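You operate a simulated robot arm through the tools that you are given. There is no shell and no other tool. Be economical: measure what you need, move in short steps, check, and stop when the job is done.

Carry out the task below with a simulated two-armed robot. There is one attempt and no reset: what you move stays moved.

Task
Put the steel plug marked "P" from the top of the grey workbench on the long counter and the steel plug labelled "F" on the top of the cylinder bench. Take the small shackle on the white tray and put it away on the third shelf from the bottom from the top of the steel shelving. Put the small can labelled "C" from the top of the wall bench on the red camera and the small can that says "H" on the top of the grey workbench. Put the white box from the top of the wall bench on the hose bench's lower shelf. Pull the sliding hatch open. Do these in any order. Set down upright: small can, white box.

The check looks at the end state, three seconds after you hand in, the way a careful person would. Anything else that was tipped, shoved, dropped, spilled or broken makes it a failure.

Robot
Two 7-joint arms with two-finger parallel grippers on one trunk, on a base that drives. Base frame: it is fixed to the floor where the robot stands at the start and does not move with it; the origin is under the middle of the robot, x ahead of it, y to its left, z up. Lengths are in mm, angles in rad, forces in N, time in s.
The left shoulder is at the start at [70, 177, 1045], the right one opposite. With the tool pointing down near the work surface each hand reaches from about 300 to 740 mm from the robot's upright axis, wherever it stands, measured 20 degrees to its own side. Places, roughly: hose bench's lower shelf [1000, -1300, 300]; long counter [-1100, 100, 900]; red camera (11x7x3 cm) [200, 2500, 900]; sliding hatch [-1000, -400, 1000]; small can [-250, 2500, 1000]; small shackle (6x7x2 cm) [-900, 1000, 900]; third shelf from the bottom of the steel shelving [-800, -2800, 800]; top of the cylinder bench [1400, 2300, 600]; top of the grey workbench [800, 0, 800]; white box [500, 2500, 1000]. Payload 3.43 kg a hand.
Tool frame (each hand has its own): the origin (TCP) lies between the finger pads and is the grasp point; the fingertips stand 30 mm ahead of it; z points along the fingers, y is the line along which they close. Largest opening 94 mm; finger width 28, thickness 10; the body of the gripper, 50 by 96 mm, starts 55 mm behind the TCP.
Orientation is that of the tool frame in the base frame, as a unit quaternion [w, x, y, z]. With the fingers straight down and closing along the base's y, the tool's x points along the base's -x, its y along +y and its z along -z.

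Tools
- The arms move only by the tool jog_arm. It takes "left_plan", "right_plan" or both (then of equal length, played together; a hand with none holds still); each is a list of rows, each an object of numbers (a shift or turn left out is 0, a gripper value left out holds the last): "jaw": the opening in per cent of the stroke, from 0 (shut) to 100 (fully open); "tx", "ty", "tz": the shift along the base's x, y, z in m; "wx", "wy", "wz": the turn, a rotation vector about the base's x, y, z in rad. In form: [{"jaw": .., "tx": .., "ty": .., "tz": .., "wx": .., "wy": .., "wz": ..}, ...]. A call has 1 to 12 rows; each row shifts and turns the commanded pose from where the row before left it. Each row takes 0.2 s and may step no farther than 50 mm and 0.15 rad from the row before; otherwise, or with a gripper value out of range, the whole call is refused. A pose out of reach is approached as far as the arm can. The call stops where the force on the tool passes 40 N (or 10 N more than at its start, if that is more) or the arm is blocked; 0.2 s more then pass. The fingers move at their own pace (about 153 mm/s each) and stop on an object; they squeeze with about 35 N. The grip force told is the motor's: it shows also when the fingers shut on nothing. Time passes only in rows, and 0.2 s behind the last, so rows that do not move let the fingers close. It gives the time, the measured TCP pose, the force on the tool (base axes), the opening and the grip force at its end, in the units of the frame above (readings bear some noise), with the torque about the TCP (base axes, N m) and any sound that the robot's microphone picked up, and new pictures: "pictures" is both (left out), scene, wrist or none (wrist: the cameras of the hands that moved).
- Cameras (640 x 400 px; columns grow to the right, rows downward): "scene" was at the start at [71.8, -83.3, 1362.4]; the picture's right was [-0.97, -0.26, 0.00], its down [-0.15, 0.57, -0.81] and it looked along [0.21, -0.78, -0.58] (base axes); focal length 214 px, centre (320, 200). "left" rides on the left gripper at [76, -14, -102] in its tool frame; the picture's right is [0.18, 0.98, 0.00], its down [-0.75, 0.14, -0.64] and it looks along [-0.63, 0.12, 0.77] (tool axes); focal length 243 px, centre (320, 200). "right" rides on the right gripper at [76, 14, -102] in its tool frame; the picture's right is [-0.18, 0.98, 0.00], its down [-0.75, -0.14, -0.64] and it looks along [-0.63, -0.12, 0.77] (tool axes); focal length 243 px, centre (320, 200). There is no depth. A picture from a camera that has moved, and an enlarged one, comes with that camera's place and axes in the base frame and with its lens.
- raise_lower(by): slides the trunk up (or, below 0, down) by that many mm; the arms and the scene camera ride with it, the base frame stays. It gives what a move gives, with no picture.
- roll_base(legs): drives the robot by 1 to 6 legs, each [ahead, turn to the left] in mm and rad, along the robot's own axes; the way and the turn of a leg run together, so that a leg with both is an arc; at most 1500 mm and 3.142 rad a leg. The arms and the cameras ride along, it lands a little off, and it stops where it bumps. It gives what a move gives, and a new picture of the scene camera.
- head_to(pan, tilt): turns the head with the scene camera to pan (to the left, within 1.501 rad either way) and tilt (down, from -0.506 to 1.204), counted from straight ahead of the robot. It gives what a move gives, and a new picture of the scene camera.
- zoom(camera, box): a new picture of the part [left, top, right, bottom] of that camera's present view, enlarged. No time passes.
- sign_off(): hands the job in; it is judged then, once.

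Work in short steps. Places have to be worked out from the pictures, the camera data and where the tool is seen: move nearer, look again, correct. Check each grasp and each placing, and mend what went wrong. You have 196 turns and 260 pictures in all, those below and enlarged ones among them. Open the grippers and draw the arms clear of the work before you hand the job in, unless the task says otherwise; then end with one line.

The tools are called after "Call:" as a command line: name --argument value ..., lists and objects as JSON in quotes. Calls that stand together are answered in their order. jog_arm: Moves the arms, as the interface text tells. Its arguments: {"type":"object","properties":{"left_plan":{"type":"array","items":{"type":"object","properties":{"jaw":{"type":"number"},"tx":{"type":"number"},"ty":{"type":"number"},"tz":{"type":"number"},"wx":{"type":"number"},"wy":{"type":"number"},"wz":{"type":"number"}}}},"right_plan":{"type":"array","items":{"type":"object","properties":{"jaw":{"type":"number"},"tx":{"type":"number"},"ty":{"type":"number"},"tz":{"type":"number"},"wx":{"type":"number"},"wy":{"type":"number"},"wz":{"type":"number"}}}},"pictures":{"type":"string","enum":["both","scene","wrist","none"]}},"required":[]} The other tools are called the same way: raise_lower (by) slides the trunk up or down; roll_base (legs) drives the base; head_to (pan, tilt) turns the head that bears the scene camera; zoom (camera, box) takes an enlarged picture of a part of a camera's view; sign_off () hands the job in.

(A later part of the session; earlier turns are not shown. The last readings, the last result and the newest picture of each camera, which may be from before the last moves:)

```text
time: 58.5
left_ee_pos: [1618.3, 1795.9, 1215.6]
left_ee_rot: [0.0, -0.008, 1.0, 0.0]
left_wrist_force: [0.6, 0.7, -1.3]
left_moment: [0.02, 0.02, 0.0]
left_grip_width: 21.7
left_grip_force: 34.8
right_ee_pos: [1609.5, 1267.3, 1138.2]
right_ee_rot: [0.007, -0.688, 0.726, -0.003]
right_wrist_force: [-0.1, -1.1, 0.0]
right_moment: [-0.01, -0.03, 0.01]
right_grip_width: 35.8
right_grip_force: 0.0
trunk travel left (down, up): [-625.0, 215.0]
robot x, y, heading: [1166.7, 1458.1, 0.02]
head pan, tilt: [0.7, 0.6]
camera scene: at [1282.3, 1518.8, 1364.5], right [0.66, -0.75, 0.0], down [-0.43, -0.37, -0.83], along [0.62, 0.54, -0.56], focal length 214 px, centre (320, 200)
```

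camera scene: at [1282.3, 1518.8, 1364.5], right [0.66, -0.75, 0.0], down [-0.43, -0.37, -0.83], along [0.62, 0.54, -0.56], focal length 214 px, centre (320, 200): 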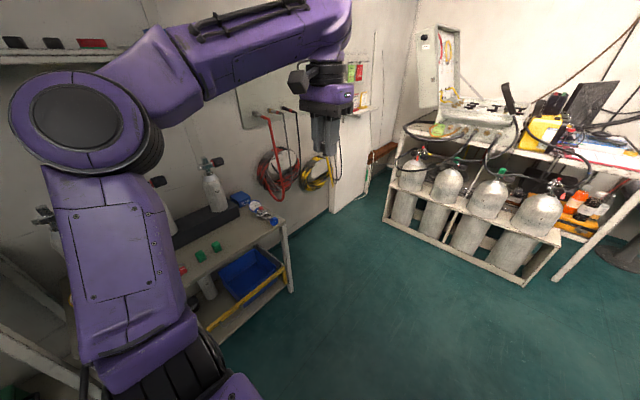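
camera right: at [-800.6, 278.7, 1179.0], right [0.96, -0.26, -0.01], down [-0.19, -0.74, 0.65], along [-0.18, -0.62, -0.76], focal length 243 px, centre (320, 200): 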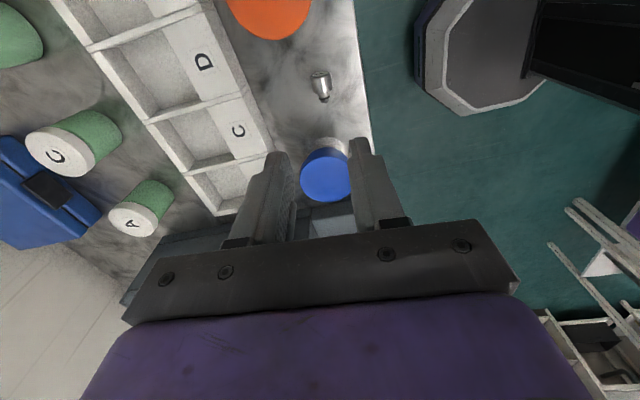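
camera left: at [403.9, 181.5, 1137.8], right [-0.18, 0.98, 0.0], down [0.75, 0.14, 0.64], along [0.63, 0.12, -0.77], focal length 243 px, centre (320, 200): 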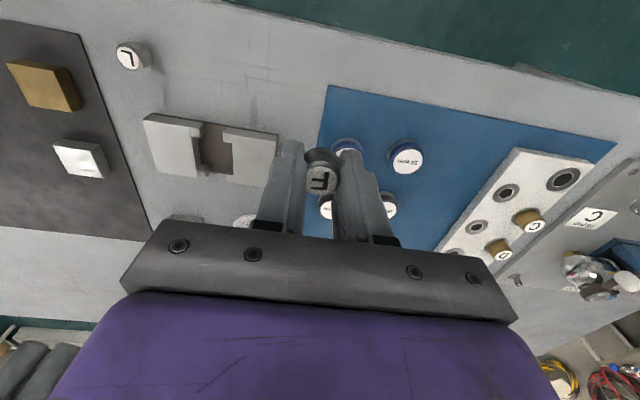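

Call:
roll_base --legs '[[0, 1.55]]'

Call:
head_to --pan 0 --tilt 0.8

```text
time: 62.6
left_ee_pos: [842.6, 1920.8, 1216.3]
left_ee_rot: [0.0, -0.703, 0.711, 0.0]
left_wrist_force: [0.0, 0.1, -0.2]
left_moment: [-0.04, 0.03, -0.04]
left_grip_width: 21.3
left_grip_force: 34.6
right_ee_pos: [1369.7, 1893.9, 1138.9]
right_ee_rot: [-0.007, 0.999, -0.042, -0.002]
right_wrist_force: [0.1, 0.2, 0.5]
right_moment: [0.04, -0.03, 0.0]
right_grip_width: 35.7
right_grip_force: 0.0
trunk travel left (down, up): [-625.0, 215.0]
robot x, y, heading: [1166.3, 1457.0, 1.558]
head pan, tilt: [0.7, 0.6]
camera scene: at [1109.9, 1578.3, 1364.5], right [0.77, 0.63, 0.0], down [0.36, -0.44, -0.82], along [-0.52, 0.64, -0.57], focal length 214 px, centre (320, 200)
```

scene: 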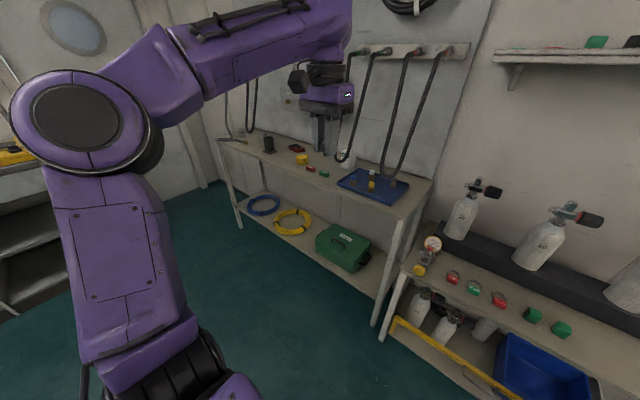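

```text
time: 63.7
left_ee_pos: [842.4, 1921.5, 1215.7]
left_ee_rot: [0.0, -0.703, 0.711, 0.0]
left_wrist_force: [0.0, 0.3, -0.6]
left_moment: [0.01, -0.02, 0.0]
left_grip_width: 21.3
left_grip_force: 35.0
right_ee_pos: [1370.3, 1895.1, 1138.4]
right_ee_rot: [-0.007, 0.999, -0.042, -0.003]
right_wrist_force: [-0.3, -0.2, 0.4]
right_moment: [-0.01, -0.02, 0.0]
right_grip_width: 35.7
right_grip_force: 0.0
trunk travel left (down, up): [-625.0, 215.0]
robot x, y, heading: [1167.1, 1454.5, 1.558]
head pan, tilt: [0.0, 0.799]
camera scene: at [1166.9, 1590.8, 1347.6], right [1.0, -0.01, 0.0], down [-0.01, -0.72, -0.7], along [0.01, 0.7, -0.72], focal length 214 px, centre (320, 200)
```

scene: 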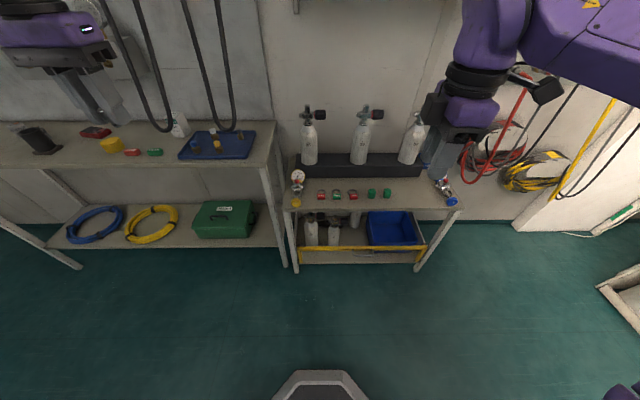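

The cylinder bench top is at z about 620, front edge y about 2250, with free space near (1610, 2310). I'll drive there, and lower the trunk.

Call:
roll_base --legs '[[0, -1.558], [570, 0], [0, 1.57], [280, 0]]'

Call:
raise_lower --by -230

Call:
zoom --camera "left" --box '[0, 0, 640, 400]'

Call:
zoom --camera "scene" --box '[0, 0, 640, 400]'

```text
time: 76.1
left_ee_pos: [1410.3, 2198.7, 1216.0]
left_ee_rot: [0.001, -0.707, 0.707, 0.0]
left_wrist_force: [0.0, 0.2, -0.5]
left_moment: [0.02, 0.0, -0.01]
left_grip_width: 21.1
left_grip_force: 35.0
right_ee_pos: [1939.7, 2179.0, 1139.3]
right_ee_rot: [-0.007, 0.999, -0.037, -0.003]
right_wrist_force: [-0.3, 0.4, -0.2]
right_moment: [-0.02, 0.02, 0.02]
right_grip_width: 36.0
right_grip_force: 0.0
trunk travel left (down, up): [-625.0, 215.0]
robot x, y, heading: [1736.8, 1741.2, 1.569]
head pan, tilt: [0.0, 0.799]
camera scene: at [1739.4, 1872.5, 1347.7], right [1.0, 0.0, 0.0], down [0.0, -0.72, -0.7], along [0.0, 0.7, -0.72], focal length 214 px, centre (320, 200)
```

scene: 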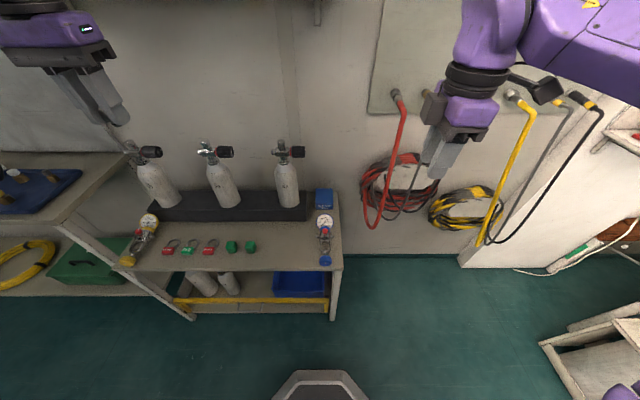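

```text
time: 78.6
left_ee_pos: [1411.2, 2199.5, 986.9]
left_ee_rot: [0.001, -0.707, 0.708, 0.0]
left_wrist_force: [-0.1, 0.4, 0.4]
left_moment: [-0.02, -0.02, 0.05]
left_grip_width: 21.5
left_grip_force: 35.0
right_ee_pos: [1938.2, 2179.2, 908.7]
right_ee_rot: [-0.007, 0.999, -0.037, -0.002]
right_wrist_force: [-0.5, 0.3, -0.7]
right_moment: [-0.03, 0.0, 0.03]
right_grip_width: 35.8
right_grip_force: 0.0
trunk travel left (down, up): [-395.0, 445.0]
robot x, y, heading: [1739.7, 1741.2, 1.568]
head pan, tilt: [0.0, 0.799]
```

```text
1.00 times, centred on (320, 200) of left
camera zoom: at [1425.3, 2123.0, 1088.1], right [-0.98, -0.18, 0.0], down [-0.14, 0.75, 0.64], along [-0.12, 0.63, -0.77], focal length 243 px, centre (320, 200)
```

zoom: 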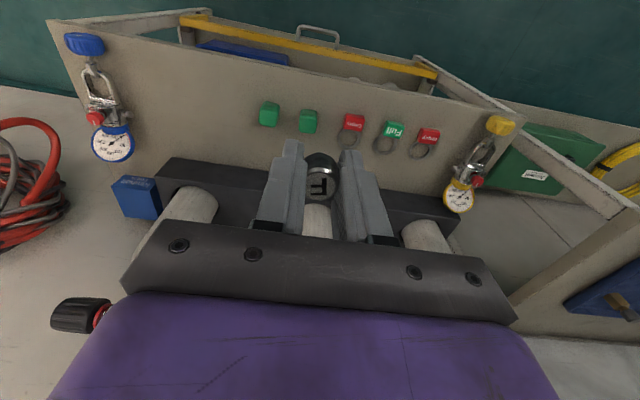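

```text
1.00 times, centred on (320, 200) of scene
camera zoom: at [1739.4, 1872.6, 1117.7], right [1.0, 0.0, 0.0], down [0.0, -0.72, -0.7], along [0.0, 0.7, -0.72], focal length 214 px, centre (320, 200)
```

zoom: 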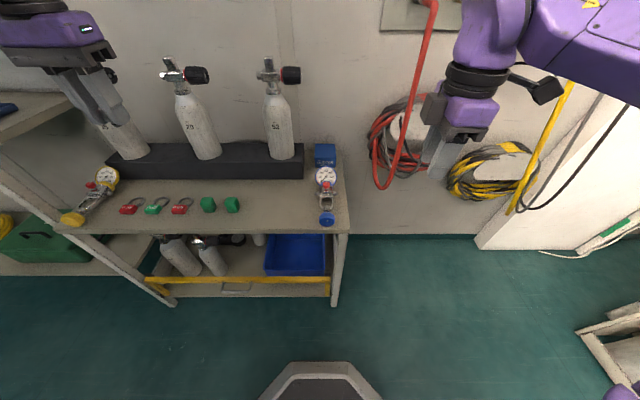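

Spot chosen at (1635, 2290); surface about z 640. Moving F above it.

Call:
jog_arm --left_plan '[{"tx": 0.028, "ty": 0.0113, "tz": -0.0321}, {"tx": 0.028, "ty": 0.0113, "tz": -0.0321}, {"tx": 0.028, "ty": 0.0113, "tz": -0.0321}, {"tx": 0.028, "ty": 0.0113, "tz": -0.0321}, {"tx": 0.028, "ty": 0.0113, "tz": -0.0321}, {"tx": 0.028, "ty": 0.0113, "tz": -0.0321}, {"tx": 0.028, "ty": 0.0113, "tz": -0.0321}, {"tx": 0.028, "ty": 0.0113, "tz": -0.0321}]' --pictures "both"

```text
time: 80.4
left_ee_pos: [1635.9, 2290.5, 728.8]
left_ee_rot: [0.0, -0.706, 0.708, -0.001]
left_wrist_force: [-0.5, 0.9, 0.3]
left_moment: [-0.03, 0.04, -0.04]
left_grip_width: 21.4
left_grip_force: 34.6
right_ee_pos: [1939.2, 2180.7, 907.9]
right_ee_rot: [-0.007, 0.999, -0.037, -0.002]
right_wrist_force: [0.2, 0.3, 0.1]
right_moment: [-0.05, 0.01, 0.01]
right_grip_width: 35.6
right_grip_force: 0.0
trunk travel left (down, up): [-395.0, 445.0]
robot x, y, heading: [1740.9, 1738.0, 1.569]
head pan, tilt: [0.0, 0.799]
camera scene: at [1740.1, 1873.6, 1117.5], right [1.0, 0.0, 0.0], down [0.0, -0.72, -0.7], along [0.0, 0.7, -0.72], focal length 214 px, centre (320, 200)
camera left: at [1650.7, 2214.1, 830.5], right [-0.98, -0.18, 0.0], down [-0.14, 0.75, 0.64], along [-0.12, 0.63, -0.77], focal length 243 px, centre (320, 200)
```

scene: 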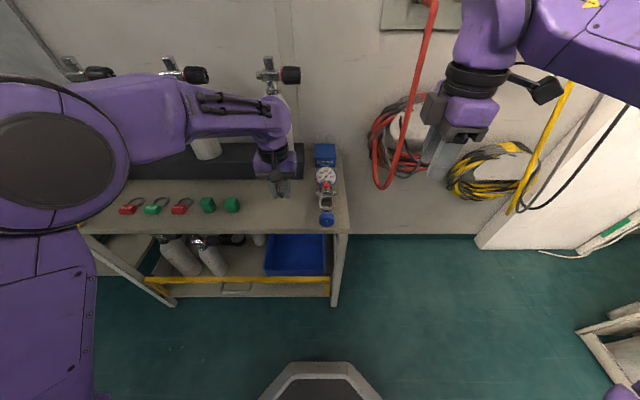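
left: 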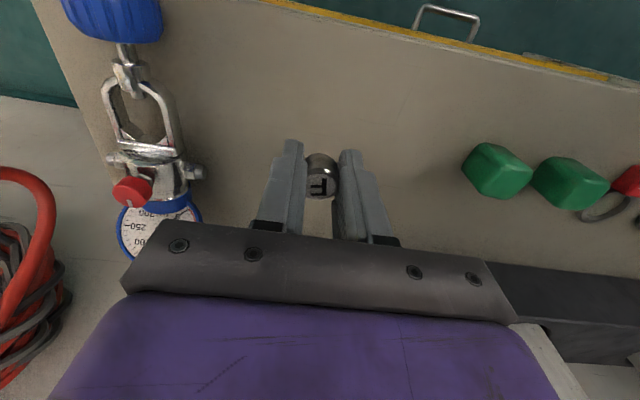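

Call:
jog_arm --left_plan '[{"tz": -0.03}, {"tz": -0.01}, {"tz": -0.006}, {"tz": -0.006}, {"tz": -0.005}, {"tz": -0.005}, {"tz": -0.005}, {"tz": -0.005}, {"tz": -0.005}, {"tz": -0.005}]' --pictures "wrist"

```text
time: 81.8
left_ee_pos: [1635.8, 2291.2, 673.5]
left_ee_rot: [0.007, -0.707, 0.707, 0.006]
left_wrist_force: [0.1, -3.0, 19.8]
left_moment: [-0.03, 0.01, -0.03]
left_grip_width: 21.6
left_grip_force: 35.0
right_ee_pos: [1939.3, 2177.2, 909.1]
right_ee_rot: [-0.009, 0.999, -0.036, -0.002]
right_wrist_force: [-0.6, 0.4, 0.0]
right_moment: [0.0, 0.0, -0.01]
right_grip_width: 35.8
right_grip_force: 0.1
trunk travel left (down, up): [-395.0, 445.0]
robot x, y, heading: [1738.5, 1743.1, 1.566]
head pan, tilt: [0.0, 0.799]
stopped in row 7 (left hand): the force on the tool passed its limit (the readings are from after the stop); the commanded pose is now the measured one
camera left: at [1649.5, 2213.6, 775.2], right [-0.98, -0.18, -0.01], down [-0.14, 0.74, 0.65], along [-0.12, 0.64, -0.76], focal length 243 px, centre (320, 200)
```

left: 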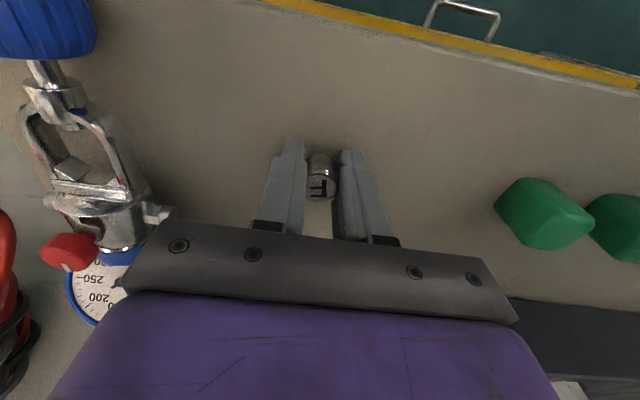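

Contact made. Open gently and lift.

Call:
jog_arm --left_plan '[{"tz": 0.002}, {"jaw": 30}, {"jaw": 40}, {}, {"tz": 0.03}, {"tz": 0.04}, {"tz": 0.05}]' --pictures "wrist"

```text
time: 83.4
left_ee_pos: [1635.3, 2289.4, 794.3]
left_ee_rot: [0.004, -0.706, 0.708, 0.003]
left_wrist_force: [0.3, 0.7, -1.1]
left_moment: [0.02, 0.03, -0.01]
left_grip_width: 37.4
left_grip_force: 0.1
right_ee_pos: [1938.9, 2178.1, 908.0]
right_ee_rot: [-0.007, 0.999, -0.036, -0.002]
right_wrist_force: [0.5, 0.3, -0.1]
right_moment: [0.01, 0.03, 0.01]
right_grip_width: 36.0
right_grip_force: 0.1
trunk travel left (down, up): [-395.0, 445.0]
robot x, y, heading: [1740.2, 1741.3, 1.568]
head pan, tilt: [0.0, 0.799]
camera left: at [1649.3, 2213.3, 894.8], right [-0.98, -0.18, 0.0], down [-0.14, 0.75, 0.65], along [-0.12, 0.64, -0.76], focal length 243 px, centre (320, 200)
```

left: 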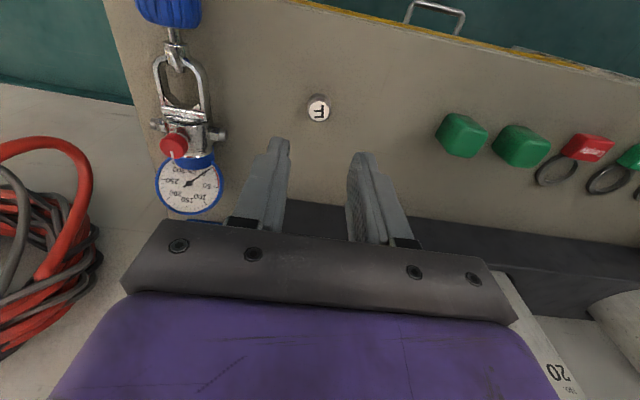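

F stands on the cylinder bench. Raise the arm and trunk, then drive to the wall bench.

Call:
jog_arm --left_plan '[{"tz": 0.05}, {"tz": 0.05}, {"tz": 0.05}, {"tz": 0.05, "jaw": 100}, {"ty": -0.03, "tx": -0.03}, {"ty": -0.03, "tx": -0.03}, {"ty": -0.03, "tx": -0.03}]' --pictures "none"

Call:
raise_lower --by 230

Call:
roll_base --legs '[[-150, 0], [0, 1.571], [1400, 0], [0, -1.571]]'

Call:
head_to --pan 0 --tilt 0.6

```text
time: 85.0
left_ee_pos: [1540.3, 2201.8, 992.0]
left_ee_rot: [-0.006, 0.708, -0.706, -0.002]
left_wrist_force: [-0.1, -0.1, -0.1]
left_moment: [0.0, -0.05, 0.02]
left_grip_width: 94.0
left_grip_force: 0.0
right_ee_pos: [1936.5, 2178.9, 908.8]
right_ee_rot: [-0.008, 0.999, -0.036, 0.0]
right_wrist_force: [-0.5, 0.6, 0.7]
right_moment: [-0.01, -0.02, -0.02]
right_grip_width: 35.6
right_grip_force: 0.0
trunk travel left (down, up): [-395.0, 445.0]
robot x, y, heading: [1739.8, 1740.4, 1.567]
head pan, tilt: [0.0, 0.799]
```

```text
time: 87.4
left_ee_pos: [1544.3, 2201.8, 1223.2]
left_ee_rot: [-0.004, 0.707, -0.707, -0.004]
left_wrist_force: [-0.3, 0.5, 0.3]
left_moment: [-0.01, -0.02, 0.01]
left_grip_width: 94.3
left_grip_force: 0.0
right_ee_pos: [1937.8, 2179.5, 1137.9]
right_ee_rot: [-0.008, 0.999, -0.036, -0.002]
right_wrist_force: [-0.7, 0.7, -0.4]
right_moment: [0.01, 0.03, 0.0]
right_grip_width: 35.8
right_grip_force: 0.1
trunk travel left (down, up): [-625.0, 215.0]
robot x, y, heading: [1737.6, 1741.0, 1.571]
head pan, tilt: [0.0, 0.799]
```

```text
time: 103.0
left_ee_pos: [168.0, 2059.9, 1222.2]
left_ee_rot: [0.005, -0.7, 0.714, 0.003]
left_wrist_force: [0.6, 0.7, 0.0]
left_moment: [0.03, -0.01, -0.01]
left_grip_width: 94.1
left_grip_force: 0.1
right_ee_pos: [563.0, 2031.9, 1138.5]
right_ee_rot: [-0.007, 0.999, -0.046, -0.002]
right_wrist_force: [-0.5, 0.1, -0.8]
right_moment: [0.06, 0.01, 0.0]
right_grip_width: 35.5
right_grip_force: 0.1
trunk travel left (down, up): [-625.0, 215.0]
robot x, y, heading: [357.0, 1596.2, 1.553]
head pan, tilt: [0.0, 0.799]
camera scene: at [357.9, 1728.0, 1347.6], right [1.0, -0.02, 0.0], down [-0.01, -0.72, -0.7], along [0.01, 0.7, -0.72], focal length 214 px, centre (320, 200)
```

scene: 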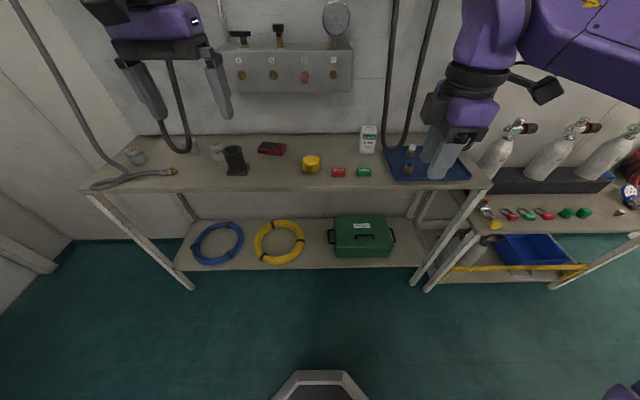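

```text
time: 103.7
left_ee_pos: [168.4, 2060.6, 1223.1]
left_ee_rot: [0.004, -0.701, 0.713, 0.003]
left_wrist_force: [0.8, -0.2, 0.9]
left_moment: [-0.01, 0.02, 0.0]
left_grip_width: 94.1
left_grip_force: 0.0
right_ee_pos: [562.5, 2031.8, 1138.9]
right_ee_rot: [-0.007, 0.999, -0.045, -0.002]
right_wrist_force: [0.8, -0.2, 1.1]
right_moment: [-0.03, -0.02, -0.02]
right_grip_width: 35.7
right_grip_force: 0.0
trunk travel left (down, up): [-625.0, 215.0]
robot x, y, heading: [356.2, 1595.4, 1.556]
head pan, tilt: [0.0, 0.6]
camera scene: at [358.1, 1735.7, 1364.4], right [1.0, -0.02, 0.0], down [-0.01, -0.57, -0.82], along [0.02, 0.82, -0.57], focal length 214 px, centre (320, 200)
```

scene: 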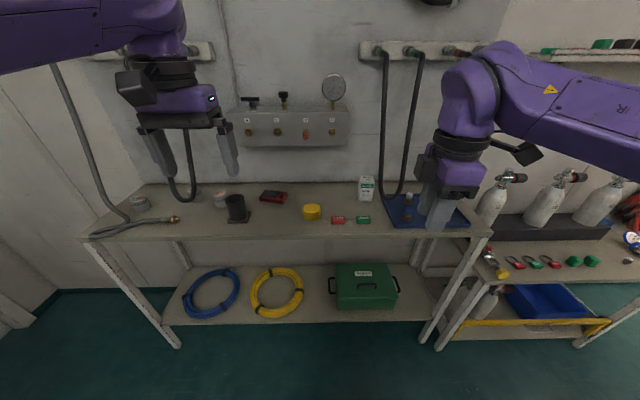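

Call:
zoom --camera "scene" --box '[110, 160, 310, 285]'

Call:
zoom --camera "scene" --box '[290, 160, 490, 285]'

```text
3.20 times, centred on (210, 222) of scene
camera zoom: at [358.1, 1735.7, 1364.4], right [1.0, -0.02, 0.0], down [-0.01, -0.57, -0.82], along [0.02, 0.82, -0.57], focal length 686 px, centre (672, 128)
```

zoom: 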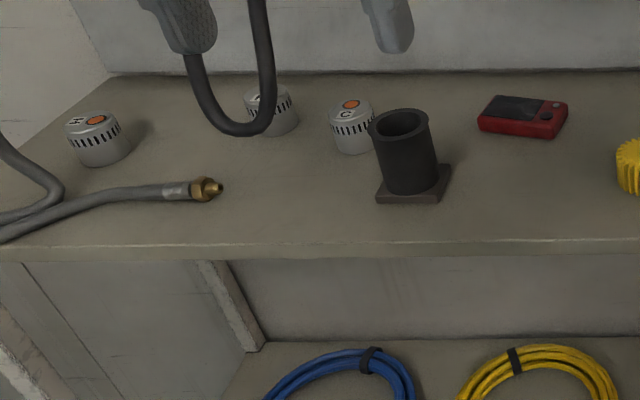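

```text
3.20 times, centred on (390, 222) of scene
camera zoom: at [358.1, 1735.7, 1364.4], right [1.0, -0.02, 0.0], down [-0.01, -0.57, -0.82], along [0.02, 0.82, -0.57], focal length 686 px, centre (96, 128)
```

zoom: 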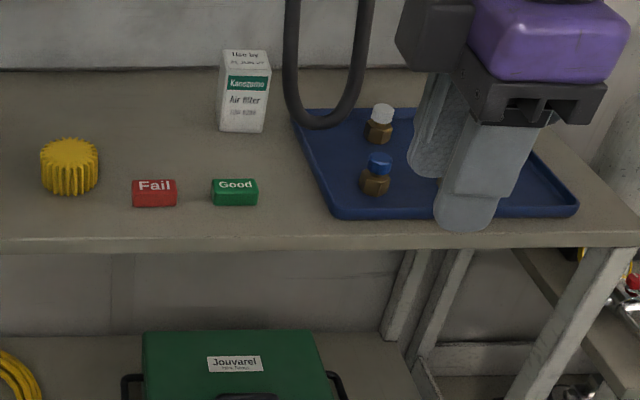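

Wall bench surface at z about 850: can C near (-25,2449), can H near (-327,2425), red camera near (180,2475), white box near (570,2490). Drive to work on C with the left hand.

Call:
roll_base --legs '[[0, 1.585], [170, 0], [0, -1.57], [230, 0]]'

Call:
zoom --camera "left" --box '[0, 0, 640, 400]'

```text
time: 114.2
left_ee_pos: [3.1, 2288.3, 1223.0]
left_ee_rot: [0.005, -0.701, 0.713, 0.003]
left_wrist_force: [0.7, -0.4, 0.0]
left_moment: [0.01, -0.02, 0.0]
left_grip_width: 94.0
left_grip_force: 0.1
right_ee_pos: [396.5, 2261.2, 1138.8]
right_ee_rot: [-0.008, 0.999, -0.044, -0.002]
right_wrist_force: [0.7, 0.8, -0.5]
right_moment: [-0.04, -0.01, 0.02]
right_grip_width: 35.7
right_grip_force: 0.1
trunk travel left (down, up): [-625.0, 215.0]
robot x, y, heading: [189.6, 1824.5, 1.554]
head pan, tilt: [0.0, 0.6]
camera scene: at [193.3, 1964.7, 1364.6], right [1.0, -0.02, 0.0], down [-0.01, -0.56, -0.83], along [0.01, 0.83, -0.56], focal length 214 px, centre (320, 200)
```

scene: 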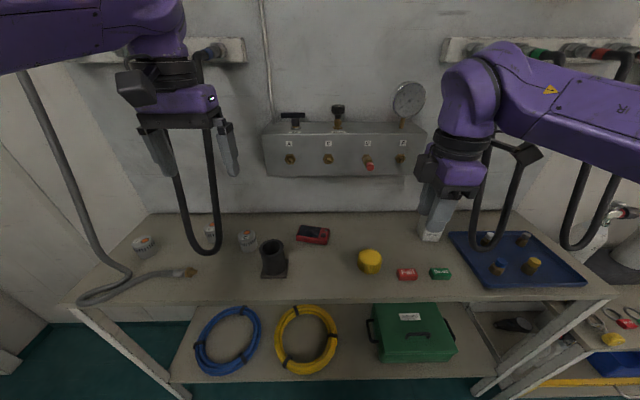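

```text
1.00 times, centred on (320, 200) of left
camera zoom: at [15.9, 2211.5, 1324.5], right [-0.99, -0.17, 0.0], down [-0.13, 0.75, 0.65], along [-0.11, 0.64, -0.76], focal length 243 px, centre (320, 200)
```

zoom: 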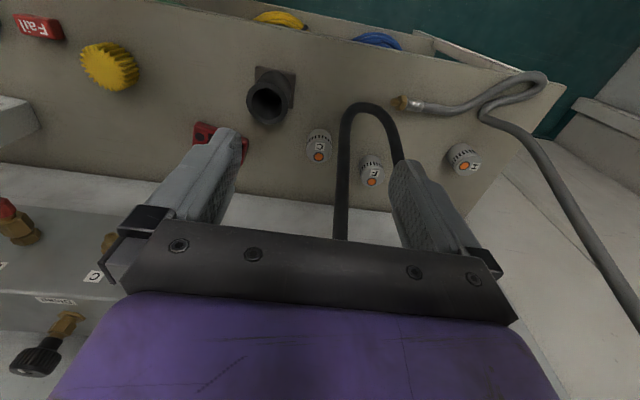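

Can C has a hose loop hanging right beside it (bottom about z 1000 at x≈-69). I'll approach C with the right hand leaning from the +x side instead, after tucking the left hand back and moving the base left.

Call:
jog_arm --left_plan '[{"ty": -0.045}, {"ty": -0.045}, {"ty": -0.045}]' --right_plan '[{"jaw": 100, "ty": -0.02}, {"ty": -0.02}, {}]' --pictures "none"

Call:
roll_base --legs '[[-150, 0], [0, 1.586], [225, 0], [0, -1.57], [150, 0]]'

Call:
zoom --camera "right" --box '[0, 0, 640, 400]'

```text
time: 115.0
left_ee_pos: [1.7, 2153.9, 1223.5]
left_ee_rot: [0.005, -0.701, 0.713, 0.004]
left_wrist_force: [0.4, -0.3, 0.2]
left_moment: [0.05, -0.03, 0.03]
left_grip_width: 94.1
left_grip_force: 0.0
right_ee_pos: [396.8, 2220.1, 1139.2]
right_ee_rot: [-0.008, 0.999, -0.045, -0.002]
right_wrist_force: [-1.4, 0.1, -0.2]
right_moment: [0.0, 0.02, -0.01]
right_grip_width: 94.0
right_grip_force: 0.0
trunk travel left (down, up): [-625.0, 215.0]
robot x, y, heading: [190.2, 1825.6, 1.556]
head pan, tilt: [0.0, 0.6]
```

```text
time: 126.4
left_ee_pos: [-226.0, 2151.7, 1223.9]
left_ee_rot: [0.006, -0.704, 0.71, 0.003]
left_wrist_force: [-0.1, 0.5, -0.2]
left_moment: [0.02, -0.03, 0.01]
left_grip_width: 94.1
left_grip_force: 0.1
right_ee_pos: [168.7, 2222.1, 1139.1]
right_ee_rot: [-0.008, 0.999, -0.041, -0.002]
right_wrist_force: [-0.6, 0.3, 0.2]
right_moment: [-0.01, -0.02, 0.02]
right_grip_width: 93.9
right_grip_force: 0.2
trunk travel left (down, up): [-625.0, 215.0]
robot x, y, heading: [-38.6, 1826.0, 1.561]
head pan, tilt: [0.0, 0.6]
camera scene: at [-34.7, 1964.0, 1364.6], right [1.0, -0.01, 0.0], down [0.0, -0.56, -0.83], along [0.01, 0.83, -0.56], focal length 214 px, centre (320, 200)
```

scene: 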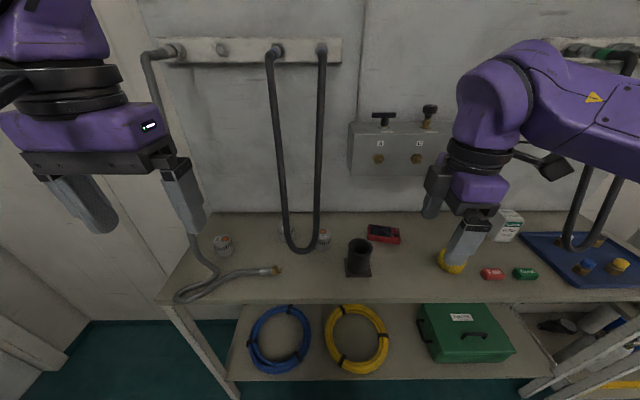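

```text
1.00 times, centred on (320, 200) of right
camera zoom: at [243.0, 2200.3, 1239.1], right [-0.26, -0.96, -0.01], down [-0.74, 0.19, 0.65], along [-0.62, 0.18, -0.76], focal length 243 px, centre (320, 200)
```

zoom: 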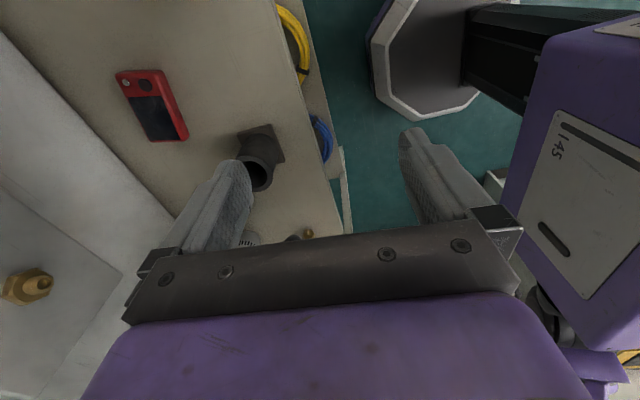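

The hose loop slants to the wall and a gauge manifold with knobs overhangs (knobs at y≈2477, z≈1142), so I'll lean the right tool about 25° back toward +x/−y. Rotate first in place, then move to a waypoint right-above C.

Call:
jog_arm --right_plan '[{"wz": -0.117}, {"wz": -0.117}, {"wz": -0.117}, {"wx": 0.05, "wy": 0.137}, {"wx": 0.05, "wy": 0.137}, {"wx": 0.05, "wy": 0.137}, {"tx": -0.01, "ty": 0.042}, {"tx": -0.01, "ty": 0.042}, {"tx": -0.02, "ty": 0.042, "tz": -0.01}, {"tx": -0.03, "ty": 0.03, "tz": -0.02}, {"tx": -0.02, "ty": 0.03, "tz": -0.03}]' --pictures "both"

```text
time: 128.8
left_ee_pos: [-226.1, 2155.4, 1223.1]
left_ee_rot: [0.005, -0.704, 0.71, 0.003]
left_wrist_force: [0.1, 0.4, -0.2]
left_moment: [0.0, 0.04, 0.04]
left_grip_width: 94.0
left_grip_force: 0.0
right_ee_pos: [74.8, 2408.1, 1078.1]
right_ee_rot: [-0.036, 0.953, -0.209, -0.216]
right_wrist_force: [-0.3, 0.1, -0.1]
right_moment: [0.02, -0.02, 0.02]
right_grip_width: 94.1
right_grip_force: 0.1
trunk travel left (down, up): [-625.0, 215.0]
robot x, y, heading: [-37.4, 1826.5, 1.562]
head pan, tilt: [0.0, 0.6]
camera scene: at [-35.1, 1966.6, 1364.3], right [1.0, -0.01, 0.0], down [0.0, -0.57, -0.82], along [0.01, 0.82, -0.57], focal length 214 px, centre (320, 200)
camera right: at [173.5, 2350.7, 1137.6], right [-0.56, -0.82, 0.1], down [-0.3, 0.32, 0.9], along [-0.77, 0.47, -0.43], focal length 243 px, centre (320, 200)
```

scene: 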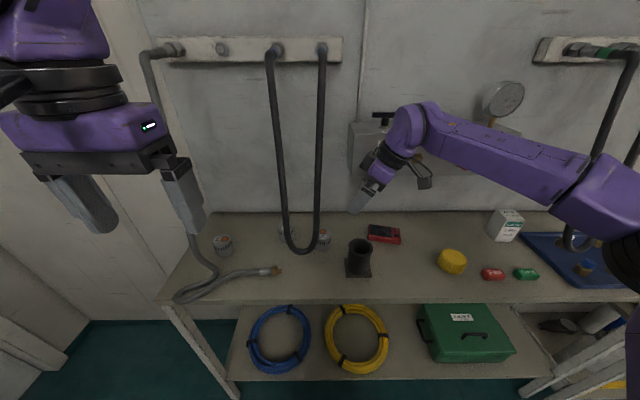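
right: 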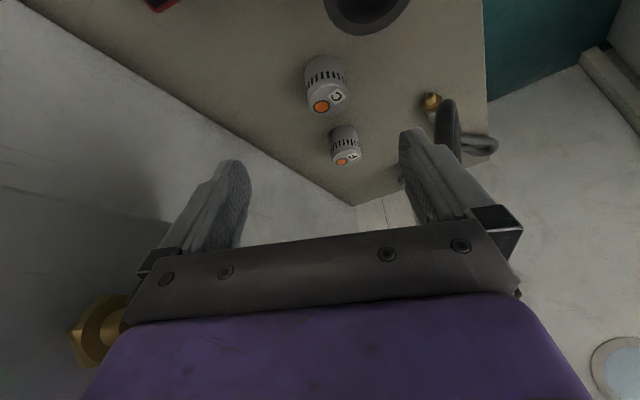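

Can C top located at (-23, 2440, 904), about 51 mm wide. Move to a pre-grasp point along the tool axis.

Call:
jog_arm --right_plan '[{"tz": -0.04}, {"tx": -0.02, "tz": -0.04}, {"tx": -0.025, "ty": 0.01, "tz": -0.03}, {"tx": -0.025, "ty": 0.011, "tz": -0.012}]' --pictures "both"

```text
time: 129.8
left_ee_pos: [-228.1, 2153.0, 1223.2]
left_ee_rot: [0.006, -0.704, 0.71, 0.002]
left_wrist_force: [0.2, -0.7, 0.3]
left_moment: [-0.02, -0.03, -0.03]
left_grip_width: 94.0
left_grip_force: 0.0
right_ee_pos: [6.6, 2432.5, 956.1]
right_ee_rot: [-0.037, 0.953, -0.21, -0.216]
right_wrist_force: [-0.4, 0.5, -0.5]
right_moment: [0.01, 0.03, 0.0]
right_grip_width: 94.1
right_grip_force: 0.1
trunk travel left (down, up): [-625.0, 215.0]
robot x, y, heading: [-35.2, 1824.9, 1.558]
head pan, tilt: [0.0, 0.6]
camera scene: at [-36.0, 1965.6, 1364.4], right [1.0, -0.01, 0.0], down [0.0, -0.57, -0.82], along [0.01, 0.82, -0.57], focal length 214 px, centre (320, 200)
camera right: at [103.5, 2373.4, 1015.6], right [-0.56, -0.82, 0.1], down [-0.3, 0.32, 0.9], along [-0.77, 0.47, -0.43], focal length 243 px, centre (320, 200)
```

scene: 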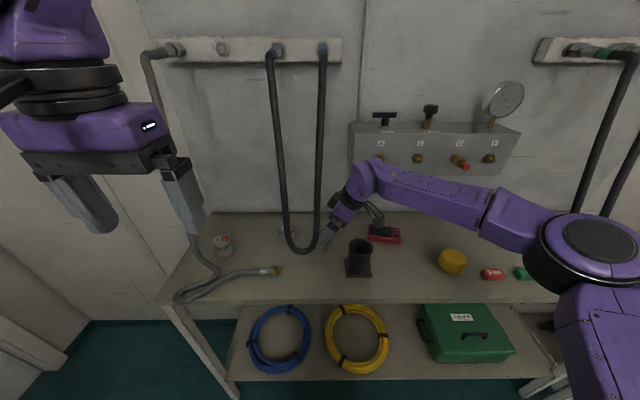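
right: 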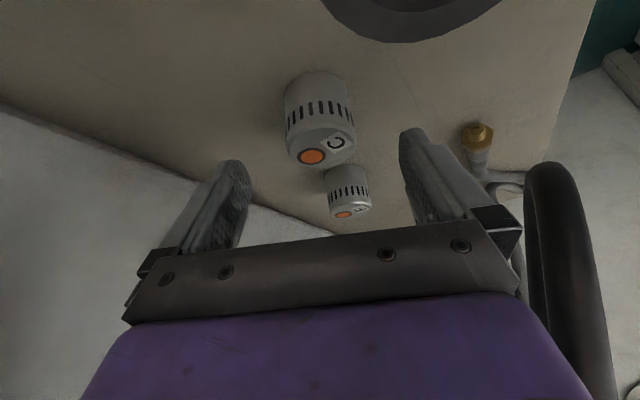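

The wrist camera would come too close to the black tube at this yaw, so I'll yaw the tool about 17° more toward pure +x lean while lowering, then look.

Call:
jog_arm --right_plan '[{"ty": -0.01, "wz": 0.15}, {"wz": 0.15, "tz": -0.013}, {"tx": -0.015, "ty": 0.017, "tz": -0.012}]' --pictures "both"

```text
time: 130.6
left_ee_pos: [-228.1, 2152.7, 1222.7]
left_ee_rot: [0.005, -0.704, 0.71, 0.002]
left_wrist_force: [0.1, 0.5, 0.9]
left_moment: [-0.01, 0.01, 0.04]
left_grip_width: 94.2
left_grip_force: 0.2
right_ee_pos: [-10.3, 2438.3, 930.6]
right_ee_rot: [-0.004, 0.974, -0.065, -0.218]
right_wrist_force: [0.1, -0.8, -0.4]
right_moment: [-0.01, 0.01, -0.02]
right_grip_width: 94.0
right_grip_force: 0.1
trunk travel left (down, up): [-625.0, 215.0]
robot x, y, heading: [-33.9, 1826.9, 1.561]
head pan, tilt: [0.0, 0.6]
camera scene: at [-36.2, 1965.6, 1364.4], right [1.0, -0.01, 0.0], down [0.0, -0.57, -0.82], along [0.01, 0.82, -0.57], focal length 214 px, centre (320, 200)
camera right: at [101.1, 2410.8, 990.1], right [-0.29, -0.95, 0.1], down [-0.38, 0.21, 0.9], along [-0.88, 0.22, -0.43], focal length 243 px, centre (320, 200)
```

scene: 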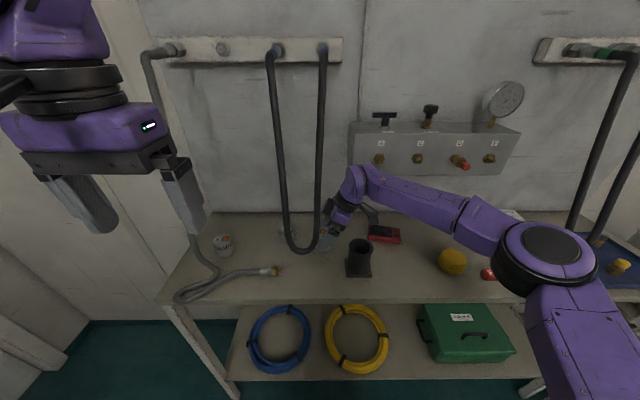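
right: 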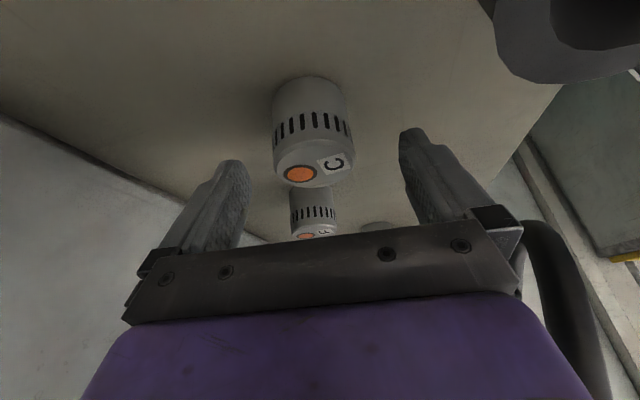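

Aligned. Advance to the grasp and close.

Call:
jog_arm --right_plan '[{"tx": -0.007, "ty": 0.003, "tz": -0.017}, {"tx": -0.007, "ty": 0.002, "tz": -0.016}, {"jaw": 0}, {}, {}]' --pictures "wrist"

```text
time: 131.8
left_ee_pos: [-226.1, 2152.4, 1222.9]
left_ee_rot: [0.005, -0.704, 0.71, 0.005]
left_wrist_force: [0.2, -0.3, 0.0]
left_moment: [-0.01, -0.05, 0.02]
left_grip_width: 94.0
left_grip_force: 0.0
right_ee_pos: [-21.7, 2440.5, 897.6]
right_ee_rot: [-0.004, 0.974, -0.065, -0.219]
right_wrist_force: [0.7, -0.4, -0.5]
right_moment: [0.01, 0.05, 0.02]
right_grip_width: 51.1
right_grip_force: 35.1
trunk travel left (down, up): [-625.0, 215.0]
robot x, y, heading: [-33.7, 1823.1, 1.562]
head pan, tilt: [0.0, 0.6]
camera right: at [88.0, 2414.5, 956.9], right [-0.29, -0.95, 0.1], down [-0.38, 0.21, 0.9], along [-0.88, 0.22, -0.43], focal length 243 px, centre (320, 200)
```

right: 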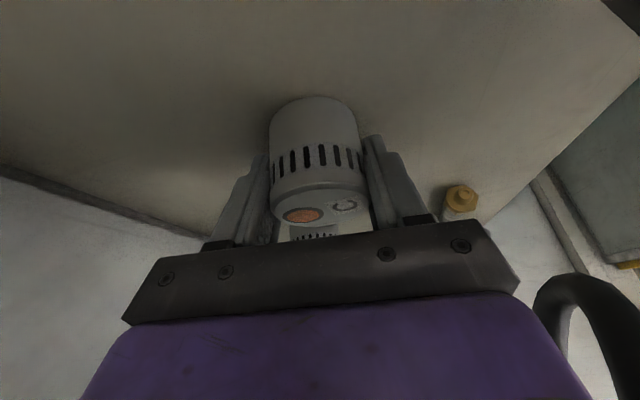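

C is held (51 mm). Lift clear, slide to the right in front of the manifold and begin rotating about the vertical.

Call:
jog_arm --right_plan '[{"tz": 0.02}, {"ty": -0.01, "tz": 0.02}, {"tx": 0.01, "ty": -0.012, "tz": 0.022}, {"tx": 0.03, "ty": -0.008, "tz": 0.02}, {"tx": 0.04, "tz": 0.015}, {"tx": 0.045}, {"tx": 0.04, "ty": -0.01}, {"wz": -0.14}, {"wz": -0.14}, {"wz": -0.14}, {"wz": -0.14}, {"wz": -0.14}]' --pictures "both"

```text
time: 134.4
left_ee_pos: [-226.6, 2152.7, 1223.7]
left_ee_rot: [0.005, -0.704, 0.71, 0.004]
left_wrist_force: [-0.9, -0.7, 0.4]
left_moment: [-0.04, -0.01, -0.02]
left_grip_width: 94.1
left_grip_force: 0.1
right_ee_pos: [143.2, 2401.6, 994.2]
right_ee_rot: [-0.079, 0.892, -0.395, -0.204]
right_wrist_force: [0.0, -0.5, -0.7]
right_moment: [-0.03, 0.0, -0.02]
right_grip_width: 50.8
right_grip_force: 34.7
trunk travel left (down, up): [-625.0, 215.0]
robot x, y, heading: [-33.3, 1822.7, 1.561]
head pan, tilt: [0.0, 0.6]
camera scene: at [-34.7, 1964.5, 1364.5], right [1.0, -0.01, 0.0], down [0.0, -0.56, -0.83], along [0.01, 0.83, -0.56], focal length 214 px, centre (320, 200)
camera right: at [210.5, 2309.6, 1054.2], right [-0.84, -0.54, 0.1], down [-0.16, 0.41, 0.9], along [-0.52, 0.74, -0.43], focal length 243 px, centre (320, 200)
```

scene: 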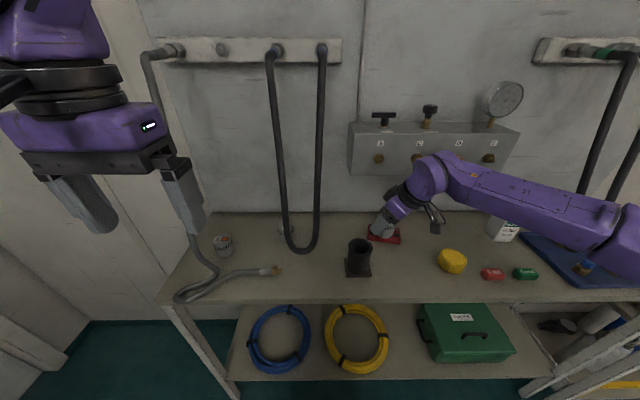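
right: 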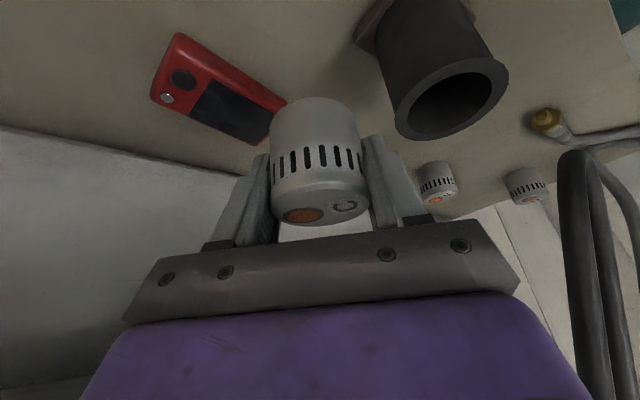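

Red camera centre about (188, 2472). Move C over it and look.

Call:
jog_arm --right_plan '[{"tx": 0.022, "ty": 0.035, "tz": -0.01}, {"tx": 0.022, "ty": 0.035, "tz": -0.02}]' --pictures "both"

Call:
zoom --camera "scene" --box '[340, 180, 440, 260]'

```text
time: 135.0
left_ee_pos: [-226.2, 2154.6, 1224.4]
left_ee_rot: [0.003, -0.705, 0.71, 0.003]
left_wrist_force: [-0.2, 0.5, -0.3]
left_moment: [-0.02, -0.01, -0.01]
left_grip_width: 94.1
left_grip_force: 0.0
right_ee_pos: [188.0, 2473.3, 965.0]
right_ee_rot: [-0.078, 0.892, -0.395, -0.204]
right_wrist_force: [0.0, 0.3, -1.5]
right_moment: [-0.02, 0.04, 0.01]
right_grip_width: 50.9
right_grip_force: 34.9
trunk travel left (down, up): [-625.0, 215.0]
robot x, y, heading: [-34.3, 1826.2, 1.562]
head pan, tilt: [0.0, 0.6]
camera scene: at [-34.1, 1966.6, 1364.3], right [1.0, -0.01, 0.0], down [-0.01, -0.57, -0.82], along [0.01, 0.82, -0.57], focal length 214 px, centre (320, 200)
camera right: at [255.7, 2382.1, 1023.3], right [-0.84, -0.54, 0.1], down [-0.16, 0.41, 0.9], along [-0.53, 0.74, -0.43], focal length 243 px, centre (320, 200)
```

scene: 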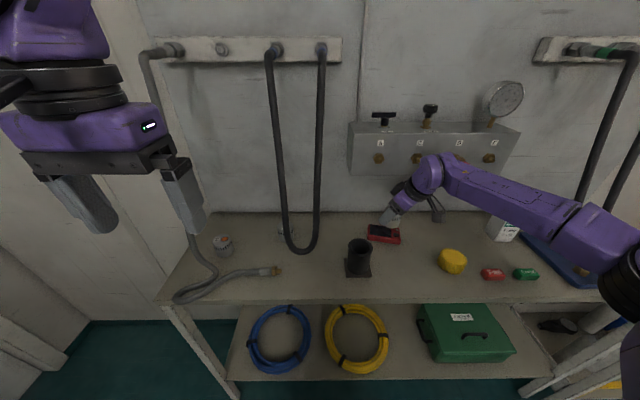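
right: 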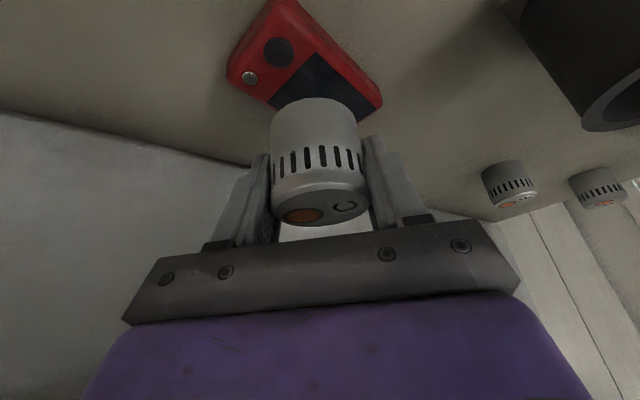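

```text
5.00 times, centred on (390, 220) of scene
camera zoom: at [-34.1, 1966.6, 1364.3], right [1.0, -0.01, 0.0], down [-0.01, -0.57, -0.82], along [0.01, 0.82, -0.57], focal length 1072 px, centre (-30, 100)
```

zoom: 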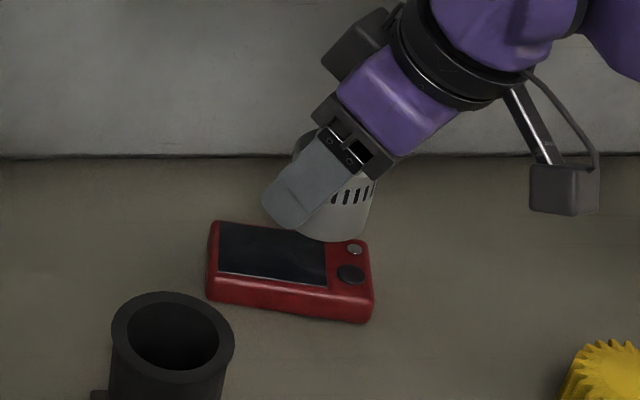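

Alignment is good within a few mm. Lower until the can touches the red camera.

Call:
jog_arm --right_plan '[{"tx": -0.004, "tz": -0.015}, {"tz": -0.01}, {"tz": -0.005}, {"tz": -0.004}, {"tz": -0.004}, {"tz": -0.004}, {"tz": -0.004}, {"tz": -0.004}]' --pictures "wrist"

Call:
zoom --camera "scene" --box '[340, 180, 440, 260]'

```text
time: 136.8
left_ee_pos: [-226.7, 2149.7, 1225.6]
left_ee_rot: [0.006, -0.704, 0.71, 0.004]
left_wrist_force: [-0.9, -0.3, 0.4]
left_moment: [0.01, -0.01, 0.01]
left_grip_width: 94.4
left_grip_force: 0.1
right_ee_pos: [182.6, 2470.0, 920.9]
right_ee_rot: [-0.083, 0.891, -0.395, -0.207]
right_wrist_force: [4.6, 6.9, 26.2]
right_moment: [-0.1, -0.38, 0.11]
right_grip_width: 50.7
right_grip_force: 34.9
trunk travel left (down, up): [-625.0, 215.0]
robot x, y, heading: [-33.7, 1827.6, 1.563]
head pan, tilt: [0.0, 0.6]
camera right: at [250.6, 2378.7, 979.0], right [-0.84, -0.54, 0.09], down [-0.16, 0.4, 0.9], along [-0.53, 0.74, -0.42], focal length 243 px, centre (320, 200)
```

right: 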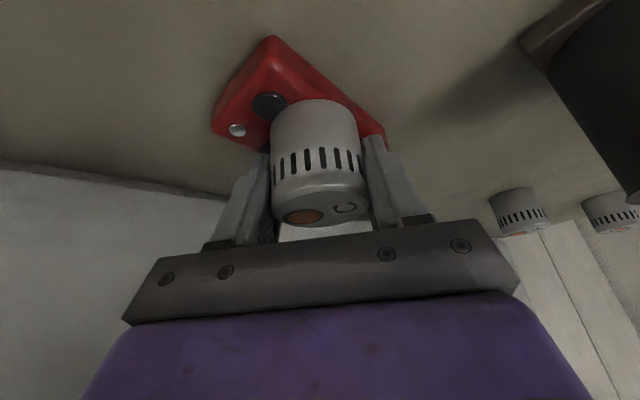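

```text
5.00 times, centred on (390, 220) of scene
camera zoom: at [-35.1, 1961.8, 1365.3], right [1.0, -0.01, 0.0], down [0.0, -0.56, -0.83], along [0.01, 0.83, -0.56], focal length 1072 px, centre (-30, 100)
```

zoom: 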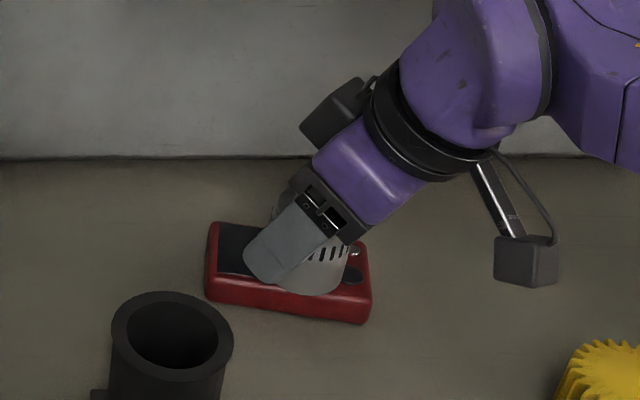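

Touching, but the can sits a bit right and forward, possibly on the button. Lift slightly, shift 17 mm left and 6 mm back, and set down again.

Call:
jog_arm --right_plan '[{"tz": 0.012}, {"tx": -0.017, "ty": 0.008}, {"tz": -0.005}, {"tz": -0.003}, {"tz": -0.003}, {"tz": -0.003}, {"tz": -0.003}]' --pictures "none"

Call:
zoom --camera "scene" --box '[340, 180, 440, 260]'

```text
time: 138.6
left_ee_pos: [-227.1, 2151.3, 1223.8]
left_ee_rot: [0.005, -0.704, 0.71, 0.004]
left_wrist_force: [-0.7, 0.7, 0.3]
left_moment: [0.02, 0.01, 0.02]
left_grip_width: 94.0
left_grip_force: 0.1
right_ee_pos: [164.3, 2478.4, 918.7]
right_ee_rot: [-0.084, 0.891, -0.394, -0.209]
right_wrist_force: [-1.3, -3.4, 14.6]
right_moment: [-0.4, -0.16, -0.09]
right_grip_width: 51.1
right_grip_force: 34.9
trunk travel left (down, up): [-625.0, 215.0]
robot x, y, heading: [-33.7, 1823.3, 1.563]
head pan, tilt: [0.0, 0.6]
stopped in row 7 (right hand): the force on the tool passed its limit (the readings are from after the stop); the commanded pose is now the measured one
```

```text
5.00 times, centred on (390, 220) of scene
camera zoom: at [-35.0, 1962.4, 1364.3], right [1.0, -0.01, 0.0], down [0.0, -0.56, -0.83], along [0.01, 0.83, -0.56], focal length 1072 px, centre (-30, 100)
```

zoom: 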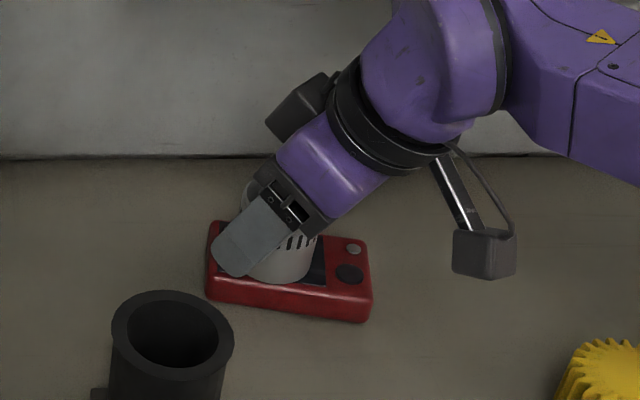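

Good placement on the screen. Release and retreat along the tool axis.

Call:
jog_arm --right_plan '[{"tz": 0.001}, {"jaw": 70}, {"jaw": 90}, {}, {"tx": 0.009, "ty": -0.009, "tz": 0.027}, {"tx": 0.009, "ty": -0.009, "tz": 0.027}, {"tx": 0.009, "ty": -0.012, "tz": 0.027}, {"tx": 0.009, "ty": -0.03, "tz": 0.027}, {"ty": -0.045, "tz": 0.01}, {"ty": -0.045, "tz": 0.01}]' --pictures "none"

Call:
zoom --camera "scene" --box '[290, 160, 490, 285]'

```text
time: 140.8
left_ee_pos: [-226.2, 2150.9, 1223.9]
left_ee_rot: [0.005, -0.704, 0.71, 0.003]
left_wrist_force: [0.8, -0.1, -0.8]
left_moment: [0.0, 0.03, 0.01]
left_grip_width: 93.9
left_grip_force: 0.1
right_ee_pos: [203.1, 2328.8, 1043.5]
right_ee_rot: [-0.083, 0.891, -0.395, -0.207]
right_wrist_force: [-0.2, -0.1, 0.1]
right_moment: [-0.03, 0.0, -0.02]
right_grip_width: 84.8
right_grip_force: 0.1
trunk travel left (down, up): [-625.0, 215.0]
robot x, y, heading: [-37.1, 1823.0, 1.561]
head pan, tilt: [0.0, 0.6]
```

```text
3.20 times, centred on (390, 222) of scene
camera zoom: at [-34.1, 1963.0, 1364.7], right [1.0, -0.01, 0.0], down [-0.01, -0.56, -0.83], along [0.01, 0.83, -0.56], focal length 686 px, centre (96, 128)
```

zoom: 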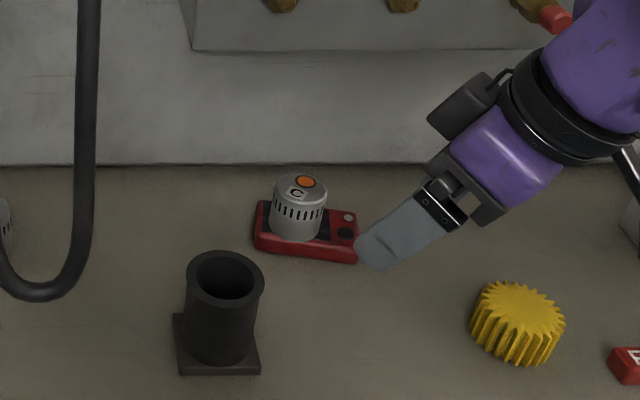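

C is upright on the red camera. Now the white box; let me see its orientation and the hose beside it.

Call:
zoom --camera "scene" --box '[460, 160, 640, 300]'

```text
2.86 times, centred on (550, 230) of scene
camera zoom: at [-34.1, 1963.0, 1364.7], right [1.0, -0.01, 0.0], down [-0.01, -0.56, -0.83], along [0.01, 0.83, -0.56], focal length 613 px, centre (-337, 114)
```

zoom: 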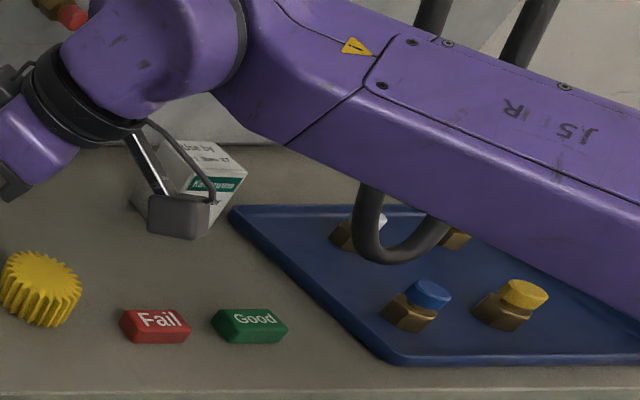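

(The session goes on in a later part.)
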